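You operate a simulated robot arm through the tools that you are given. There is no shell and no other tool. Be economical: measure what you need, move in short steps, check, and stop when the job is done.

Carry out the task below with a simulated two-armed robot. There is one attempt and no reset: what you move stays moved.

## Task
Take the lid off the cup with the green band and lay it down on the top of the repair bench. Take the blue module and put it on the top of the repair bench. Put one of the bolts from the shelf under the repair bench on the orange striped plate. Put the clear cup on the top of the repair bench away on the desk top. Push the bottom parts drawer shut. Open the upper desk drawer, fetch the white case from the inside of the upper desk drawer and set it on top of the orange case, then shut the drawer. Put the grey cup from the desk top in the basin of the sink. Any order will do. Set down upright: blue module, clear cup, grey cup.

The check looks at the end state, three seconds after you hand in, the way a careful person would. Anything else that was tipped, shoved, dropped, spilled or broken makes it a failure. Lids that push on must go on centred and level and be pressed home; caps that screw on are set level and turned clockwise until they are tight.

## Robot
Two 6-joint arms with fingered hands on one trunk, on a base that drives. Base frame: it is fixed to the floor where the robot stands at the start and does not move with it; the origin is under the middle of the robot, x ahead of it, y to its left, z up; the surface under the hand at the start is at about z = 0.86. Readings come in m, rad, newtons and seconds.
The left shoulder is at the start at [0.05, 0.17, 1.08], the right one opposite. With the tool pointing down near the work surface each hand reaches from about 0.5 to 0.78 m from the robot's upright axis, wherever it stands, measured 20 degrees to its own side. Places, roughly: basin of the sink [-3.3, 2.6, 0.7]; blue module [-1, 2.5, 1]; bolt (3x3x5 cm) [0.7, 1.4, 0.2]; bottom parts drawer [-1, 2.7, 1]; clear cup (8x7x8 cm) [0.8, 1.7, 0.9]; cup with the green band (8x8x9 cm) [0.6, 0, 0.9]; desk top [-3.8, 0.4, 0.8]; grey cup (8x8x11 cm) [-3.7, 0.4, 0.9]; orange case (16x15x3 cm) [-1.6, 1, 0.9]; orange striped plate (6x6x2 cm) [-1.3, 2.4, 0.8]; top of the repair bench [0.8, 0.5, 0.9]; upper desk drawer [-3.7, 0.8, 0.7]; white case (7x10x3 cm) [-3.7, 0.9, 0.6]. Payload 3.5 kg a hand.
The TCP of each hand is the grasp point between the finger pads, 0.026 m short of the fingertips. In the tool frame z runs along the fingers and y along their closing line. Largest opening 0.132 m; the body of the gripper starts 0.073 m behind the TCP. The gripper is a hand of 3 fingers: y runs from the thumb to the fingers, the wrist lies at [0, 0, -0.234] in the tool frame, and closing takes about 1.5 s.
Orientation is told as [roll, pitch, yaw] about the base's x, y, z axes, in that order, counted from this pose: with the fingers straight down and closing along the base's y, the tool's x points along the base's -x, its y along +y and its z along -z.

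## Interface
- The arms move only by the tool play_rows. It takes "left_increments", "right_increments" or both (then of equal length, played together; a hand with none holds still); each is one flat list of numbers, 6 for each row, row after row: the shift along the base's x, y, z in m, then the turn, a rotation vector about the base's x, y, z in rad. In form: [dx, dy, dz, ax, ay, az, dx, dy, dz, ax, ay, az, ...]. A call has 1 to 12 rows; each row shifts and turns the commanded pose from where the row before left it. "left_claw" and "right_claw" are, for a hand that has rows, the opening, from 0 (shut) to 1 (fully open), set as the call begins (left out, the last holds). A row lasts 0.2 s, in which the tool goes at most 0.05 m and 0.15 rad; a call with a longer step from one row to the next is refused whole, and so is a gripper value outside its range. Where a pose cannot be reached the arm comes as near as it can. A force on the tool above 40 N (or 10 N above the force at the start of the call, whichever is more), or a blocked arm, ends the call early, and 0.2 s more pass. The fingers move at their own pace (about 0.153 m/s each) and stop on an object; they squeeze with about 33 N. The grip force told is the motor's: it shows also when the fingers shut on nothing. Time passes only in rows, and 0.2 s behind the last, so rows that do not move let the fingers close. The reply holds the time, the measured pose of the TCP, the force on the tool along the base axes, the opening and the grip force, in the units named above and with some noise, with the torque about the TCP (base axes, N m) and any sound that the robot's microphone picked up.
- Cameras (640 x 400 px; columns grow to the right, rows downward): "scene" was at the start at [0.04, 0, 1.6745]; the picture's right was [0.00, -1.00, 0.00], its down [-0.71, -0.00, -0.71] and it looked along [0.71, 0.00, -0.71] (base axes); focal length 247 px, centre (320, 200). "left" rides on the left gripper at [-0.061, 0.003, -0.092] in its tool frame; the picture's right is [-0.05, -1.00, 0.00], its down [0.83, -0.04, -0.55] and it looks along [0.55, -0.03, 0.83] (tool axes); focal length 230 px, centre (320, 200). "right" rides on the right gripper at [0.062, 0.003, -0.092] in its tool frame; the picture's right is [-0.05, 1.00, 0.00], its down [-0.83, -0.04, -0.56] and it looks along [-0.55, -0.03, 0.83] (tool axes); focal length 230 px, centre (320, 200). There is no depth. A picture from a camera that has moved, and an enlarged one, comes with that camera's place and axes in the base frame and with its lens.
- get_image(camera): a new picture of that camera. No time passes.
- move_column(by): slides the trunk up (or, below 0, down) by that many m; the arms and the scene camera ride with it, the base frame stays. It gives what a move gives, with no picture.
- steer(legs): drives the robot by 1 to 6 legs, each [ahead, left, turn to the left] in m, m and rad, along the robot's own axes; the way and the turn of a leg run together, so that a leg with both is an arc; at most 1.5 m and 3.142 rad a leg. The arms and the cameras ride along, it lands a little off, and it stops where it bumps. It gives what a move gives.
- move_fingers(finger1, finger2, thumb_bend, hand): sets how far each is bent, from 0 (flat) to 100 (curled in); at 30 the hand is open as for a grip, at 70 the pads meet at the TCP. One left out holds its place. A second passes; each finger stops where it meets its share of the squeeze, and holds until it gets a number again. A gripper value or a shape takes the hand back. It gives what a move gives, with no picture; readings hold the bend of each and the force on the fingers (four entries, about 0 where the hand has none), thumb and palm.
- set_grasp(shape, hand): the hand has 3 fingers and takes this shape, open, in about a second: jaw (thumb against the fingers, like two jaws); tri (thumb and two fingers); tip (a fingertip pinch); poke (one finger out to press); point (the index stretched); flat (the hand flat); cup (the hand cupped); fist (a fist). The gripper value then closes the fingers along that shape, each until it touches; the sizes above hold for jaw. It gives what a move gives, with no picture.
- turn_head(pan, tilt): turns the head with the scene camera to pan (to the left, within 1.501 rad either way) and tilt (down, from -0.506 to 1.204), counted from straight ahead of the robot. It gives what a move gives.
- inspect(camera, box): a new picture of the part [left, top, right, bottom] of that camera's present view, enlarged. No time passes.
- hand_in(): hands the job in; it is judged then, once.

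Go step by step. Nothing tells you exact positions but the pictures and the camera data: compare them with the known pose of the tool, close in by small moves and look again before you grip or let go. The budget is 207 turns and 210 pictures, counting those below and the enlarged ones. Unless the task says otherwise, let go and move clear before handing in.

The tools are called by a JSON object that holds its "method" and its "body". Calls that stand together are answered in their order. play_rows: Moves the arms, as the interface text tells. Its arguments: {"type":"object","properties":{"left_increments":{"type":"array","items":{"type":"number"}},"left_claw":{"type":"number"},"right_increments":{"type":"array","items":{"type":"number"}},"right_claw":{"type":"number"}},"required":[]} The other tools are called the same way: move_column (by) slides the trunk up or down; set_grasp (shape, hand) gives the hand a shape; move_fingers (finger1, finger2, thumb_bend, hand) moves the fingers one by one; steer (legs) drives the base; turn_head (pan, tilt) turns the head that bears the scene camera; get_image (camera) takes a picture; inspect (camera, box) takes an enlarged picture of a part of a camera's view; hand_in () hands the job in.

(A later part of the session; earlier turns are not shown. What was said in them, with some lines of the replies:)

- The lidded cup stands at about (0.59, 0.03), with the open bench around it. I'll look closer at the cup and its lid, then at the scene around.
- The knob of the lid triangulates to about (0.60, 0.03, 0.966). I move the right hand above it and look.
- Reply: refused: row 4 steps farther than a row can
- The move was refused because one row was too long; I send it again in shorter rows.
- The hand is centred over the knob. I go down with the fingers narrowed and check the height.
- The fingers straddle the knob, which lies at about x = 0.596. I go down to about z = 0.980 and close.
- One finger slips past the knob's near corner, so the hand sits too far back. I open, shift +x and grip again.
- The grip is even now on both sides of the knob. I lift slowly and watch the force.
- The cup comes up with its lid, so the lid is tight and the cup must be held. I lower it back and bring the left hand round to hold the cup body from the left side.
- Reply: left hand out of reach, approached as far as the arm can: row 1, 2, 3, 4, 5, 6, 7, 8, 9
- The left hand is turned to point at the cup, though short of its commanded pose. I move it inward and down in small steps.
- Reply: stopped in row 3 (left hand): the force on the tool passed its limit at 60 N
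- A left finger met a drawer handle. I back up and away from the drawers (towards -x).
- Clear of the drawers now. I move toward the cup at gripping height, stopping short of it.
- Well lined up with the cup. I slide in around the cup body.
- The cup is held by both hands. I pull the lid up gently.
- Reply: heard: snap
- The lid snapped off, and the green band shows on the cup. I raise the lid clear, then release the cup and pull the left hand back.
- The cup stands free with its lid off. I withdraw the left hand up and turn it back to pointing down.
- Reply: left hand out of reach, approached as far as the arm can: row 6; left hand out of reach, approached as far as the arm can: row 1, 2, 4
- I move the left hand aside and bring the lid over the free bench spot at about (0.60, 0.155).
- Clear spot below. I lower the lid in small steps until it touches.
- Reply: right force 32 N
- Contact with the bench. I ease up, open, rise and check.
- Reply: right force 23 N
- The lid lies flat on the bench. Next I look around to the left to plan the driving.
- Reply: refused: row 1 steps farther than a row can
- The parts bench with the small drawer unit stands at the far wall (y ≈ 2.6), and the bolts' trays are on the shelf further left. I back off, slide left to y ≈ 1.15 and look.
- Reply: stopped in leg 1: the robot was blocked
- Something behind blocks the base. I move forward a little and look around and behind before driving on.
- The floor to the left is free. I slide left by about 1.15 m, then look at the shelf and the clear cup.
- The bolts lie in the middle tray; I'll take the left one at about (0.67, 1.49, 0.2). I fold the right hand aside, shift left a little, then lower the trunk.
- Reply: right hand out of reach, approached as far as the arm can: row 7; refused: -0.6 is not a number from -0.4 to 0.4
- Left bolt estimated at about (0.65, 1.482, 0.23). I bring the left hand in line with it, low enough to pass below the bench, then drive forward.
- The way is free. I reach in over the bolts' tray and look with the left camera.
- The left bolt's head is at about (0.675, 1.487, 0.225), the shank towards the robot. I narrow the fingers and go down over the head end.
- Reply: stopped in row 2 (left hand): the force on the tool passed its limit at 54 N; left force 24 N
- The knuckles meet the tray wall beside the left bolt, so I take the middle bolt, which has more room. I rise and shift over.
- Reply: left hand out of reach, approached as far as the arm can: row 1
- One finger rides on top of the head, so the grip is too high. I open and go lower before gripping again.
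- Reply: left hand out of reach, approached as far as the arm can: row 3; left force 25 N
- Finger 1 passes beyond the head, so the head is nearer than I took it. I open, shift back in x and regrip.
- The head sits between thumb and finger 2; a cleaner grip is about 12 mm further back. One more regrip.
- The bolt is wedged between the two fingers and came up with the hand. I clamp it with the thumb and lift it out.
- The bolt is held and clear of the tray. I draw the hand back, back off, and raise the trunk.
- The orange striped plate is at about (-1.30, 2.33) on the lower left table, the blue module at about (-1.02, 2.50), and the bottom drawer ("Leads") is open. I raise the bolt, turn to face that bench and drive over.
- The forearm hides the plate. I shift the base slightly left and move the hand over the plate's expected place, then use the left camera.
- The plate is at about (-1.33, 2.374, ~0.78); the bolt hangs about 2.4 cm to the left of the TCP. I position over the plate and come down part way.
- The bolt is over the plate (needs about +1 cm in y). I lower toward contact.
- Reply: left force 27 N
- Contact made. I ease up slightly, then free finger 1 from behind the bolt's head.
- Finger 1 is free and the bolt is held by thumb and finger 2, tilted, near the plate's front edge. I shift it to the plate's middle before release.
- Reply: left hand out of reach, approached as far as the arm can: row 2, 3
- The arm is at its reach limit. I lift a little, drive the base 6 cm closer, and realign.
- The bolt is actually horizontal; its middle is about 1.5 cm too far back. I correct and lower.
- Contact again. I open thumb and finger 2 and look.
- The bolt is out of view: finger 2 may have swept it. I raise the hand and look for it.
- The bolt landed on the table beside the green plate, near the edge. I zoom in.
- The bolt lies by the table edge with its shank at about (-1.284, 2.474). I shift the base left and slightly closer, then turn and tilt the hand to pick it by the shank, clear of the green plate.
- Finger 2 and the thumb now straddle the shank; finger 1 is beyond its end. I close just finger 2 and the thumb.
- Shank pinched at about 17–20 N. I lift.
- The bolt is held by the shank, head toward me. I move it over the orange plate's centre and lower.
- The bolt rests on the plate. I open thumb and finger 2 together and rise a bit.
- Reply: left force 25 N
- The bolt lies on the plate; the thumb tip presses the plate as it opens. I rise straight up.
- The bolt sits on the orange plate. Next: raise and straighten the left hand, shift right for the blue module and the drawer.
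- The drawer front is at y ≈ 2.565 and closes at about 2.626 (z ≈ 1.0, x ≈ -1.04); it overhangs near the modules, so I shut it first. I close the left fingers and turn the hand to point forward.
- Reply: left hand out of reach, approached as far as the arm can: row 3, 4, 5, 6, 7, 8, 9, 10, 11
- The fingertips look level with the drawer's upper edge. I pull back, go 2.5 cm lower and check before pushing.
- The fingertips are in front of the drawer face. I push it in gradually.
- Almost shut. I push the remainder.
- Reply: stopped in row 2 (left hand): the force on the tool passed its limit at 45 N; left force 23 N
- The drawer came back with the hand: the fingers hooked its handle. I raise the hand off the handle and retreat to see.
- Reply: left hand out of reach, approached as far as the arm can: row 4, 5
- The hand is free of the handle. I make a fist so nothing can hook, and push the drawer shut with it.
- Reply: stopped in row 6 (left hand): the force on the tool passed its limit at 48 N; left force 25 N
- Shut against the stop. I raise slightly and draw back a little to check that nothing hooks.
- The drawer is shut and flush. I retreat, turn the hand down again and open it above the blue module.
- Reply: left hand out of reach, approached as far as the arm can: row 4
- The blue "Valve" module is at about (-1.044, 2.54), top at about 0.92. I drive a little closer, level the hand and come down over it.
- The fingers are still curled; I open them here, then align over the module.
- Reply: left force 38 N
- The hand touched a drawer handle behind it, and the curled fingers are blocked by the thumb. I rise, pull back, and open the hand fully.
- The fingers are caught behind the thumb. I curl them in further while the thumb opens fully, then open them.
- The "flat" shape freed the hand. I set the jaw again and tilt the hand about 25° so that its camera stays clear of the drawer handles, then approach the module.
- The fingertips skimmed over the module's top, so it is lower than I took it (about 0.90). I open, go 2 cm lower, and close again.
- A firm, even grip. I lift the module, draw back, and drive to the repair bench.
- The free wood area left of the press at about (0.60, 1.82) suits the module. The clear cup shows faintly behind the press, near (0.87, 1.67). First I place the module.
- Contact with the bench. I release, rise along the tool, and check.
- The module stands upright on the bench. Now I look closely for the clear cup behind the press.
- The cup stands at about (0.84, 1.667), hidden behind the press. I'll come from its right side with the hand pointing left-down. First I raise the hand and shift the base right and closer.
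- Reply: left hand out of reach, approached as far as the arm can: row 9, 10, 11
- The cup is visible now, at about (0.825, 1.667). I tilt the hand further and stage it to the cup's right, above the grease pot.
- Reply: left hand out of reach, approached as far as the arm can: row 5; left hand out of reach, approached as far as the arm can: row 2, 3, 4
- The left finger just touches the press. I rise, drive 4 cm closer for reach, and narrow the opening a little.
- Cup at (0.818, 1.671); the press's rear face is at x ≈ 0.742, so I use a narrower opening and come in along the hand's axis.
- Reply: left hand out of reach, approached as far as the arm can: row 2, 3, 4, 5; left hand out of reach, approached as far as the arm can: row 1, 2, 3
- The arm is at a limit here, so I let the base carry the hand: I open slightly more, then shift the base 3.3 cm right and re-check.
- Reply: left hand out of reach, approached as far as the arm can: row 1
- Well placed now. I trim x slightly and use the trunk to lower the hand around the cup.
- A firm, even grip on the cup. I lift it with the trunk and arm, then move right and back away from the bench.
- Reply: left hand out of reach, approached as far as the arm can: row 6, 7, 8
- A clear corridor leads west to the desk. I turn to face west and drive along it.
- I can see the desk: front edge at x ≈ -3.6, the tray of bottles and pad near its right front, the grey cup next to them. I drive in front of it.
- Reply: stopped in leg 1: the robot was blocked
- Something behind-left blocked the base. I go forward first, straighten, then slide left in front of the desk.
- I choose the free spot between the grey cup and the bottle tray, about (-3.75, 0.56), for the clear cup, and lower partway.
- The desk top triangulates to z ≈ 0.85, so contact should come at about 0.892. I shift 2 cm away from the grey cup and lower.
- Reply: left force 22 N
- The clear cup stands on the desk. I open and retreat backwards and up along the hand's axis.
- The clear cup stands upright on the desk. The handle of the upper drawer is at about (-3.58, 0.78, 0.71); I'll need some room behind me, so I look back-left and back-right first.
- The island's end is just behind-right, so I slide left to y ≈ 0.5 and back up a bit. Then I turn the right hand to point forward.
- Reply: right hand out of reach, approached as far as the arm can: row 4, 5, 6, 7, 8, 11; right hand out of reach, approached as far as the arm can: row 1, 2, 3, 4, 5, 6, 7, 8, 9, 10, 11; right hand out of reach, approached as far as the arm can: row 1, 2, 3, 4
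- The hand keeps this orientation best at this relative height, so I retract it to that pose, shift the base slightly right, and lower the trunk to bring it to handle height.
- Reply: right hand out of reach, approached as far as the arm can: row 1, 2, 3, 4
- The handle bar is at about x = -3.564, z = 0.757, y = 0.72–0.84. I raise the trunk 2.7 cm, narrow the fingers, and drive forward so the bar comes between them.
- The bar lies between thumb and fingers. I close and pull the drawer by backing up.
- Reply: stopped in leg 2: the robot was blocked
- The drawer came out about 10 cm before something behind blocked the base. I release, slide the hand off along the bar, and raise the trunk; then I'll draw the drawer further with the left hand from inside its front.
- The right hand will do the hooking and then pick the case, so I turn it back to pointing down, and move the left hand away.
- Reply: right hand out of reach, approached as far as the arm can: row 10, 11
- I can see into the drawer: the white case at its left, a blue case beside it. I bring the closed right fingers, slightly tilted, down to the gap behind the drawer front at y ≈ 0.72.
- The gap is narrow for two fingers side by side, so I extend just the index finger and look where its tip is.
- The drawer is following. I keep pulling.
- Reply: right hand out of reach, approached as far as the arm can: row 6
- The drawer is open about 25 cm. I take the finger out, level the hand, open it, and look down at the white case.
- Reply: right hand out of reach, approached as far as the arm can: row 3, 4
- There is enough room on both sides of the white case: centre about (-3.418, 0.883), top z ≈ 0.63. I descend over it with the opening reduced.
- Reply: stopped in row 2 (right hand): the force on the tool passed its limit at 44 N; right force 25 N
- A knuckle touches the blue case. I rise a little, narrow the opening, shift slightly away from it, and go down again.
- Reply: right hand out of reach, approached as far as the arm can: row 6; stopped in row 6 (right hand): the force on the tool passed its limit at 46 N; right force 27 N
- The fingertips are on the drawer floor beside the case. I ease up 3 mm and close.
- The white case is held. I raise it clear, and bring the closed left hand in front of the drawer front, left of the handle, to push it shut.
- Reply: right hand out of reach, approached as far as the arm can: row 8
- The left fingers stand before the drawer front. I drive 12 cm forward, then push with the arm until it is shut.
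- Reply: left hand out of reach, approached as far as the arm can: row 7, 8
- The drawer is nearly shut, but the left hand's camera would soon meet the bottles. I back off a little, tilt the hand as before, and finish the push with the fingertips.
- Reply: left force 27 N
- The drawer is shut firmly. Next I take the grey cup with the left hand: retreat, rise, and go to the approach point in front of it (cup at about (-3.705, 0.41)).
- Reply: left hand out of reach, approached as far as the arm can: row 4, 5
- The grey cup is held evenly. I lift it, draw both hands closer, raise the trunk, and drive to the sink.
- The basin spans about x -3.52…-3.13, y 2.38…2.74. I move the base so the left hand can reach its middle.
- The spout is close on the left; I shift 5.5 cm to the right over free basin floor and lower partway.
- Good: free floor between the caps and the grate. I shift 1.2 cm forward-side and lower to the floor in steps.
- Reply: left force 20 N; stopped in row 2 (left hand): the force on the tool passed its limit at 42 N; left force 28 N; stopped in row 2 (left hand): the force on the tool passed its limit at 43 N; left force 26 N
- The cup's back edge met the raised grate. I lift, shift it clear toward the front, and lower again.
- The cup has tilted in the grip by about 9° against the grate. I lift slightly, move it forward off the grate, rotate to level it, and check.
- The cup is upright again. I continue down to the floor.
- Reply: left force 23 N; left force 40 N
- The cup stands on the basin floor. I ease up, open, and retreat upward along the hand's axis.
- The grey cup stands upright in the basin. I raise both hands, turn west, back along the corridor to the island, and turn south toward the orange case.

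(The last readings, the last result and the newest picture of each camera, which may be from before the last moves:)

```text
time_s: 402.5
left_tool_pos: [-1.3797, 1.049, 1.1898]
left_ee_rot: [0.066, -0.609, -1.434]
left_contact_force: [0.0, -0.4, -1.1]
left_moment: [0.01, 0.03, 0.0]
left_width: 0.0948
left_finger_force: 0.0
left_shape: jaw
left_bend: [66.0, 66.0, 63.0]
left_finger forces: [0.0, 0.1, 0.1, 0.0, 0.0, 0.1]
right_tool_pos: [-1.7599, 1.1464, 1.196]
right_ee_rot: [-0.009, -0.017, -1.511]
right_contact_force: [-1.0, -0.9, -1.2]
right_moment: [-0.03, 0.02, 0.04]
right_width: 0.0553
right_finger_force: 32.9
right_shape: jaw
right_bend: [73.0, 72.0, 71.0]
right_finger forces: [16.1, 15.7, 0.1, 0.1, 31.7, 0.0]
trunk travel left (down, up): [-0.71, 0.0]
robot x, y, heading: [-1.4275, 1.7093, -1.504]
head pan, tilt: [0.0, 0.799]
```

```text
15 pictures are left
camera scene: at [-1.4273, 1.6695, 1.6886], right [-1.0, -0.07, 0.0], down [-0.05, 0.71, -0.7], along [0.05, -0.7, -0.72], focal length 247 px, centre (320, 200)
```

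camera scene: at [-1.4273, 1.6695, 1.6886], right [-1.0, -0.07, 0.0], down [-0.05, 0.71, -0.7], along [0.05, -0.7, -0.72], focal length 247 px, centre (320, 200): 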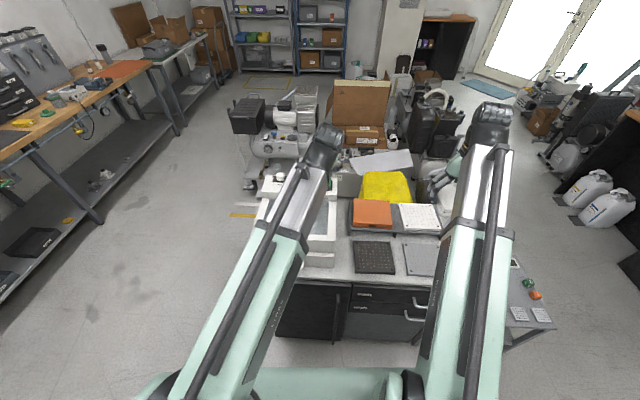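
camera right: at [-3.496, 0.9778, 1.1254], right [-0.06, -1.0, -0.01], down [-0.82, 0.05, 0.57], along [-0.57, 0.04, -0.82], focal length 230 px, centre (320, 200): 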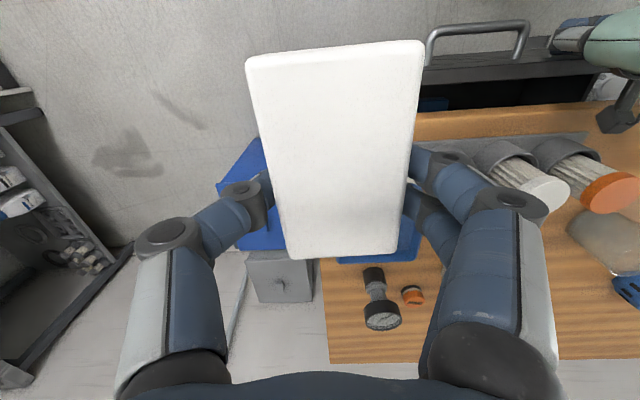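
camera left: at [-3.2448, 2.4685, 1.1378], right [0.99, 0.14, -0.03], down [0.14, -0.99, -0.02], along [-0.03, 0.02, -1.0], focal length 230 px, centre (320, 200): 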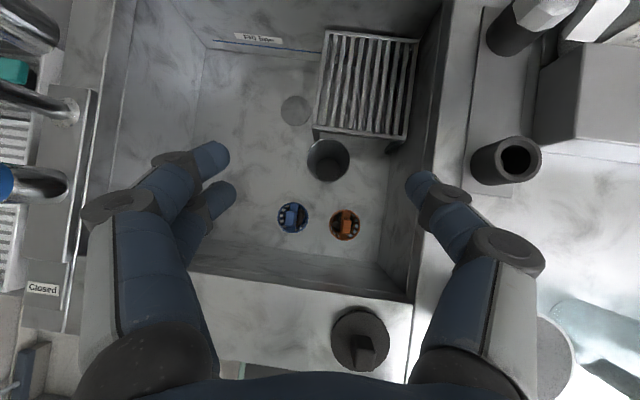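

The orange case is at about (-1.597, 0.964), directly reachable by the right hand. I edge forward a little, move over it and come partway down.

{"method": "steer", "body": {"legs": [[0.03, 0, -0.05]]}}

{"method": "play_rows", "body": {"right_increments": [0.033, -0.026, 0, 0, 0, 0, 0.033, -0.026, 0, 0, 0, 0, 0.033, -0.026, 0, 0, 0, 0, 0.033, -0.027, 0, 0, 0, 0, 0.033, -0.027, 0, 0, 0, 0, 0, -0.027, 0, 0, 0, 0, 0, 0, -0.04, 0, 0, 0, 0, 0, -0.04, 0, 0, 0, 0, 0, -0.04, 0, 0, 0, 0, 0, -0.04, 0, 0, 0]}}

{"method": "get_image", "body": {"camera": "right"}}

{"method": "inspect", "body": {"camera": "scene", "box": [300, 160, 460, 280]}}

```text
time_s: 403.4
left_tool_pos: [-1.4091, 1.0144, 1.1888]
left_ee_rot: [0.067, -0.607, -1.48]
left_contact_force: [0.0, -0.5, -0.7]
left_moment: [0.02, 0.05, -0.02]
left_width: 0.0949
left_finger_force: 0.1
left_shape: jaw
left_bend: [66.0, 66.0, 63.0]
left_finger forces: [0.1, 0.0, 0.1, 0.1, 0.0, 0.1]
right_tool_pos: [-1.7864, 1.1305, 1.1955]
right_ee_rot: [-0.009, -0.015, -1.561]
right_contact_force: [-0.4, -0.6, -1.6]
right_moment: [0.07, -0.01, -0.01]
right_width: 0.0551
right_finger_force: 32.6
right_shape: jaw
right_bend: [73.0, 72.0, 71.0]
right_finger forces: [16.0, 15.7, 0.0, 0.0, 31.8, 0.0]
trunk travel left (down, up): [-0.71, 0.0]
robot x, y, heading: [-1.425, 1.6786, -1.553]
head pan, tilt: [0.0, 0.799]
```

```text
time_s: 405.6
left_tool_pos: [-1.4089, 1.017, 1.1891]
left_ee_rot: [0.066, -0.61, -1.48]
left_contact_force: [0.0, -0.1, 0.8]
left_moment: [0.01, 0.02, 0.03]
left_width: 0.0949
left_finger_force: 0.1
left_shape: jaw
left_bend: [66.0, 66.0, 63.0]
left_finger forces: [0.0, 0.0, 0.1, 0.0, 0.0, 0.0]
right_tool_pos: [-1.6217, 0.971, 1.0361]
right_ee_rot: [-0.009, -0.018, -1.561]
right_contact_force: [-0.7, -0.8, -1.2]
right_moment: [-0.01, 0.03, 0.04]
right_width: 0.0553
right_finger_force: 32.7
right_shape: jaw
right_bend: [73.0, 72.0, 71.0]
right_finger forces: [16.1, 15.5, 0.0, 0.1, 31.6, 0.0]
trunk travel left (down, up): [-0.71, 0.0]
robot x, y, heading: [-1.4266, 1.6807, -1.553]
head pan, tilt: [0.0, 0.799]
```

```text
14 pictures are left
camera right: at [-1.619, 1.0337, 1.1276], right [1.0, -0.04, -0.01], down [-0.03, -0.82, 0.57], along [-0.03, -0.57, -0.82], focal length 230 px, centre (320, 200)
```

right: 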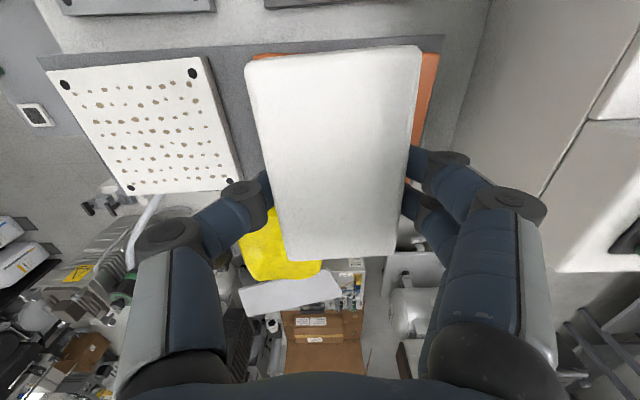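

```text
3.33 times, centred on (380, 220) of scene
camera zoom: at [-1.4281, 1.6387, 1.6886], right [-1.0, -0.02, 0.0], down [-0.01, 0.72, -0.7], along [0.01, -0.7, -0.72], focal length 824 px, centre (120, 133)
```

zoom: 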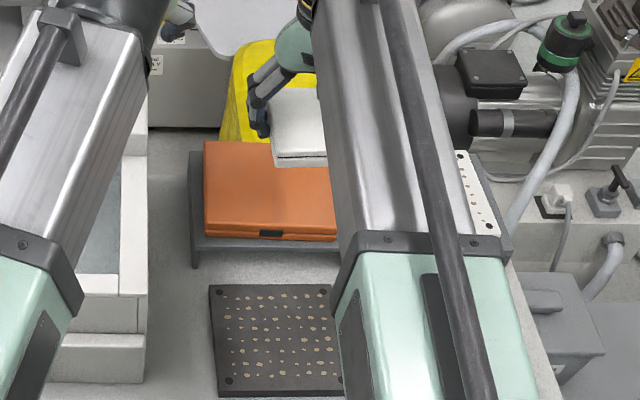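

Orange case: centre about (-1.60, 0.954), top at z ≈ 0.90. I align the white case over it and lower.

{"method": "play_rows", "body": {"right_increments": [0.011, -0.017, 0, 0, 0, 0, 0.011, -0.016, 0, 0, 0, 0, 0, 0, -0.035, 0, 0, 0, 0, 0, -0.03, 0, 0, 0, 0, 0, -0.02, 0, 0, 0]}}

{"method": "get_image", "body": {"camera": "right"}}

{"method": "inspect", "body": {"camera": "scene", "box": [320, 170, 420, 245]}}

```text
time_s: 406.8
left_tool_pos: [-1.4085, 1.0168, 1.1905]
left_ee_rot: [0.066, -0.607, -1.481]
left_contact_force: [0.3, 0.3, 0.4]
left_moment: [0.02, -0.01, -0.02]
left_width: 0.0949
left_finger_force: 0.1
left_shape: jaw
left_bend: [66.0, 66.0, 63.0]
left_finger forces: [0.0, 0.0, 0.1, 0.1, 0.0, 0.0]
right_tool_pos: [-1.6011, 0.9403, 0.953]
right_ee_rot: [-0.008, -0.018, -1.56]
right_contact_force: [-0.6, -0.1, -0.1]
right_moment: [-0.03, -0.01, -0.04]
right_width: 0.0553
right_finger_force: 33.4
right_shape: jaw
right_bend: [73.0, 72.0, 71.0]
right_finger forces: [16.2, 15.6, 0.0, 0.0, 31.7, 0.0]
trunk travel left (down, up): [-0.71, 0.0]
robot x, y, heading: [-1.4285, 1.6861, -1.556]
head pan, tilt: [0.0, 0.799]
```

```text
12 pictures are left
camera right: at [-1.5988, 1.0032, 1.0442], right [1.0, -0.04, -0.01], down [-0.03, -0.82, 0.57], along [-0.03, -0.57, -0.82], focal length 230 px, centre (320, 200)
```

right: 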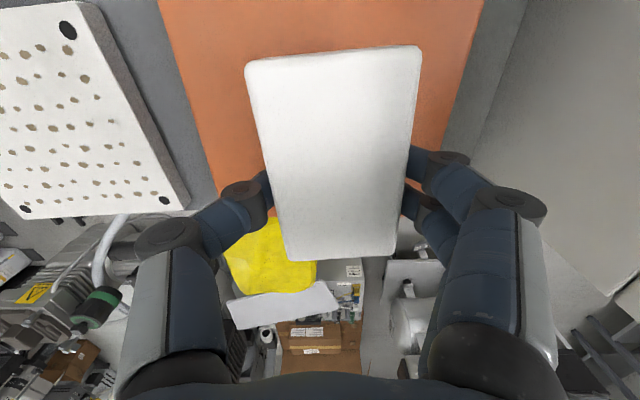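

```text
5.33 times, centred on (370, 208) of scene
camera zoom: at [-1.4281, 1.6389, 1.6886], right [-1.0, -0.02, 0.0], down [-0.01, 0.72, -0.7], along [0.01, -0.7, -0.72], focal length 1319 px, centre (53, 160)
```

zoom: 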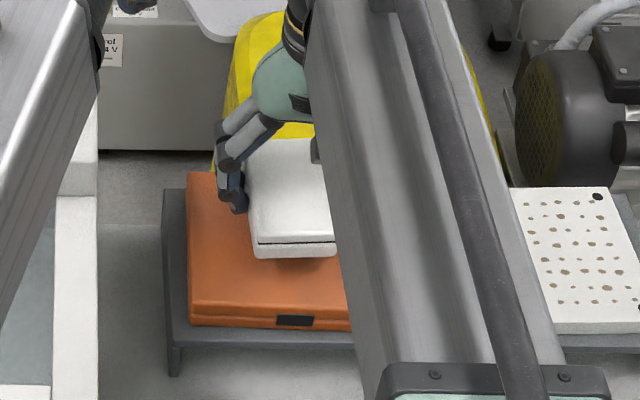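

The white case is well inside the orange lid's outline. I lower it to contact.

{"method": "play_rows", "body": {"right_increments": [0, 0.004, -0.008, 0, 0, 0, 0, 0, -0.008, 0, 0, 0]}}

{"method": "play_rows", "body": {"right_increments": [0, 0, -0.003, 0, 0, 0, 0, 0, -0.003, 0, 0, 0]}}

{"method": "play_rows", "body": {"right_increments": [0, 0, -0.002, 0, 0, 0, 0, 0, -0.002, 0, 0, 0]}}

{"method": "play_rows", "body": {"right_increments": [0, 0, -0.002, 0, 0, 0, 0, 0, -0.001, 0, 0, 0]}}

```text
time_s: 407.4
left_tool_pos: [-1.4082, 1.0167, 1.1894]
left_ee_rot: [0.067, -0.611, -1.48]
left_contact_force: [-0.4, -0.2, 0.0]
left_moment: [-0.06, 0.03, 0.0]
left_width: 0.0946
left_finger_force: 0.0
left_shape: jaw
left_bend: [66.0, 66.0, 63.0]
left_finger forces: [0.0, 0.0, 0.1, 0.0, 0.1, 0.0]
right_tool_pos: [-1.5998, 0.9448, 0.9376]
right_ee_rot: [-0.009, -0.018, -1.56]
right_contact_force: [-0.1, 0.2, -1.0]
right_moment: [0.02, 0.04, 0.0]
right_width: 0.0552
right_finger_force: 33.0
right_shape: jaw
right_bend: [73.0, 72.0, 71.0]
right_finger forces: [16.1, 15.6, 0.0, 0.1, 31.7, 0.0]
trunk travel left (down, up): [-0.71, 0.0]
robot x, y, heading: [-1.4265, 1.6824, -1.552]
head pan, tilt: [0.0, 0.799]
```

```text
time_s: 408.0
left_tool_pos: [-1.4093, 1.0179, 1.1911]
left_ee_rot: [0.066, -0.609, -1.479]
left_contact_force: [0.5, -0.4, -0.1]
left_moment: [0.01, -0.03, 0.03]
left_width: 0.0949
left_finger_force: 0.2
left_shape: jaw
left_bend: [66.0, 66.0, 63.0]
left_finger forces: [0.0, 0.0, 0.1, 0.1, 0.0, 0.1]
right_tool_pos: [-1.5999, 0.9459, 0.9315]
right_ee_rot: [-0.009, -0.017, -1.56]
right_contact_force: [-0.1, -0.5, -0.3]
right_moment: [0.01, 0.03, 0.01]
right_width: 0.0553
right_finger_force: 32.7
right_shape: jaw
right_bend: [73.0, 72.0, 71.0]
right_finger forces: [16.0, 15.6, 0.0, 0.0, 31.7, 0.0]
trunk travel left (down, up): [-0.71, 0.0]
robot x, y, heading: [-1.4269, 1.6795, -1.555]
head pan, tilt: [0.0, 0.799]
```

```text
time_s: 408.6
left_tool_pos: [-1.4089, 1.0172, 1.1915]
left_ee_rot: [0.066, -0.609, -1.48]
left_contact_force: [0.1, 0.7, -0.5]
left_moment: [-0.01, 0.02, 0.01]
left_width: 0.0947
left_finger_force: 0.0
left_shape: jaw
left_bend: [66.0, 66.0, 63.0]
left_finger forces: [0.0, 0.0, 0.0, 0.1, 0.1, 0.0]
right_tool_pos: [-1.5989, 0.9457, 0.9274]
right_ee_rot: [-0.009, -0.017, -1.56]
right_contact_force: [0.4, -1.0, 2.8]
right_moment: [-0.01, -0.16, -0.04]
right_width: 0.0551
right_finger_force: 33.1
right_shape: jaw
right_bend: [73.0, 72.0, 71.0]
right_finger forces: [18.7, 16.3, 0.1, 0.0, 31.5, 0.0]
trunk travel left (down, up): [-0.71, 0.0]
robot x, y, heading: [-1.4275, 1.6781, -1.551]
head pan, tilt: [0.0, 0.799]
```

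```text
time_s: 409.2
left_tool_pos: [-1.4085, 1.0184, 1.1905]
left_ee_rot: [0.066, -0.61, -1.48]
left_contact_force: [0.4, -0.7, -0.1]
left_moment: [0.03, 0.0, 0.0]
left_width: 0.0947
left_finger_force: 0.1
left_shape: jaw
left_bend: [66.0, 66.0, 63.0]
left_finger forces: [0.0, 0.0, 0.0, 0.0, 0.0, 0.0]
right_tool_pos: [-1.599, 0.9464, 0.9252]
right_ee_rot: [-0.008, -0.02, -1.561]
right_contact_force: [0.4, -4.2, 23.0]
right_moment: [0.08, -1.09, -0.12]
right_width: 0.0548
right_finger_force: 32.8
right_shape: jaw
right_bend: [73.0, 73.0, 71.0]
right_finger forces: [32.0, 26.0, 0.1, 0.1, 33.8, 0.0]
trunk travel left (down, up): [-0.71, 0.0]
robot x, y, heading: [-1.4276, 1.6838, -1.551]
head pan, tilt: [0.0, 0.799]
```

Contact. I ease up a little, open slightly, and rise straight up.

{"method": "play_rows", "body": {"right_increments": [0, 0, 0.002, 0, 0, 0, 0, 0, 0, 0, 0, 0, 0, 0, 0, 0, 0, 0, 0, 0, 0, 0, 0, 0, 0, 0, 0.02, 0, 0, 0, 0, 0, 0.04, 0, 0, 0, 0, 0.02, 0.045, 0, 0, 0, 0, 0.03, 0.04, 0, 0, 0, 0, 0.03, 0.03, 0, 0, 0], "right_claw": 0.62}}

{"method": "get_image", "body": {"camera": "right"}}

```text
time_s: 411.2
left_tool_pos: [-1.4085, 1.0175, 1.1913]
left_ee_rot: [0.066, -0.609, -1.48]
left_contact_force: [0.1, 0.3, 0.0]
left_moment: [0.02, 0.03, 0.01]
left_width: 0.0946
left_finger_force: 0.0
left_shape: jaw
left_bend: [66.0, 66.0, 63.0]
left_finger forces: [0.0, 0.0, 0.1, 0.0, 0.1, 0.0]
right_tool_pos: [-1.5986, 1.0246, 1.0999]
right_ee_rot: [-0.008, -0.018, -1.561]
right_contact_force: [-0.6, 0.1, 0.4]
right_moment: [0.01, 0.01, -0.01]
right_width: 0.0814
right_finger_force: 0.0
right_shape: jaw
right_bend: [71.0, 71.0, 70.0]
right_finger forces: [0.0, 0.1, 0.0, 0.0, 0.1, 0.1]
trunk travel left (down, up): [-0.71, 0.0]
robot x, y, heading: [-1.4278, 1.6794, -1.545]
head pan, tilt: [0.0, 0.799]
```

```text
10 pictures are left
camera right: at [-1.5956, 1.0878, 1.1916], right [1.0, -0.04, -0.01], down [-0.03, -0.82, 0.57], along [-0.03, -0.57, -0.82], focal length 230 px, centre (320, 200)
```

right: 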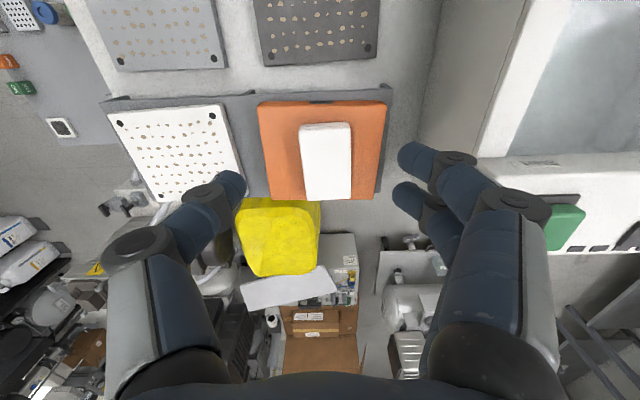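

The white case lies on the orange case and both hands are clear. I hand in.

{"method": "hand_in", "body": {}}

```text
The job is handed in.
```

I handed the job in with all seven parts carried out; I don't know the check's verdict.

- **Green-band cup:** the lid snapped off and lies flat on the repair bench.
- **Blue module:** it stands upright on the bench, left of the press.
- **Bolt:** one lies on the orange striped plate. On the first try it slipped onto the table beside the plate, and I picked it up and placed it again. The tray contact may also have nudged a neighbouring bolt a little; it stayed in the tray.
- **Clear cup:** it stands upright on the desk top.
- **Bottom parts drawer:** shut and flush with the one above. My hand pulled it open once on the way out, and I pushed it shut again.
- **Upper desk drawer:** I opened it, took out the white case and pushed it shut against the stop. The white case lies on the orange case, with its far end about level with that case's edge.
- **Grey cup:** it stands upright in the sink basin. It tilted against the grate on the way down, and I levelled it before letting go.

While driving, the base was stopped by unseen objects three times (near the start, by the middle counter and in front of the desk). I saw nothing shifted, but I did not check each spot up close.
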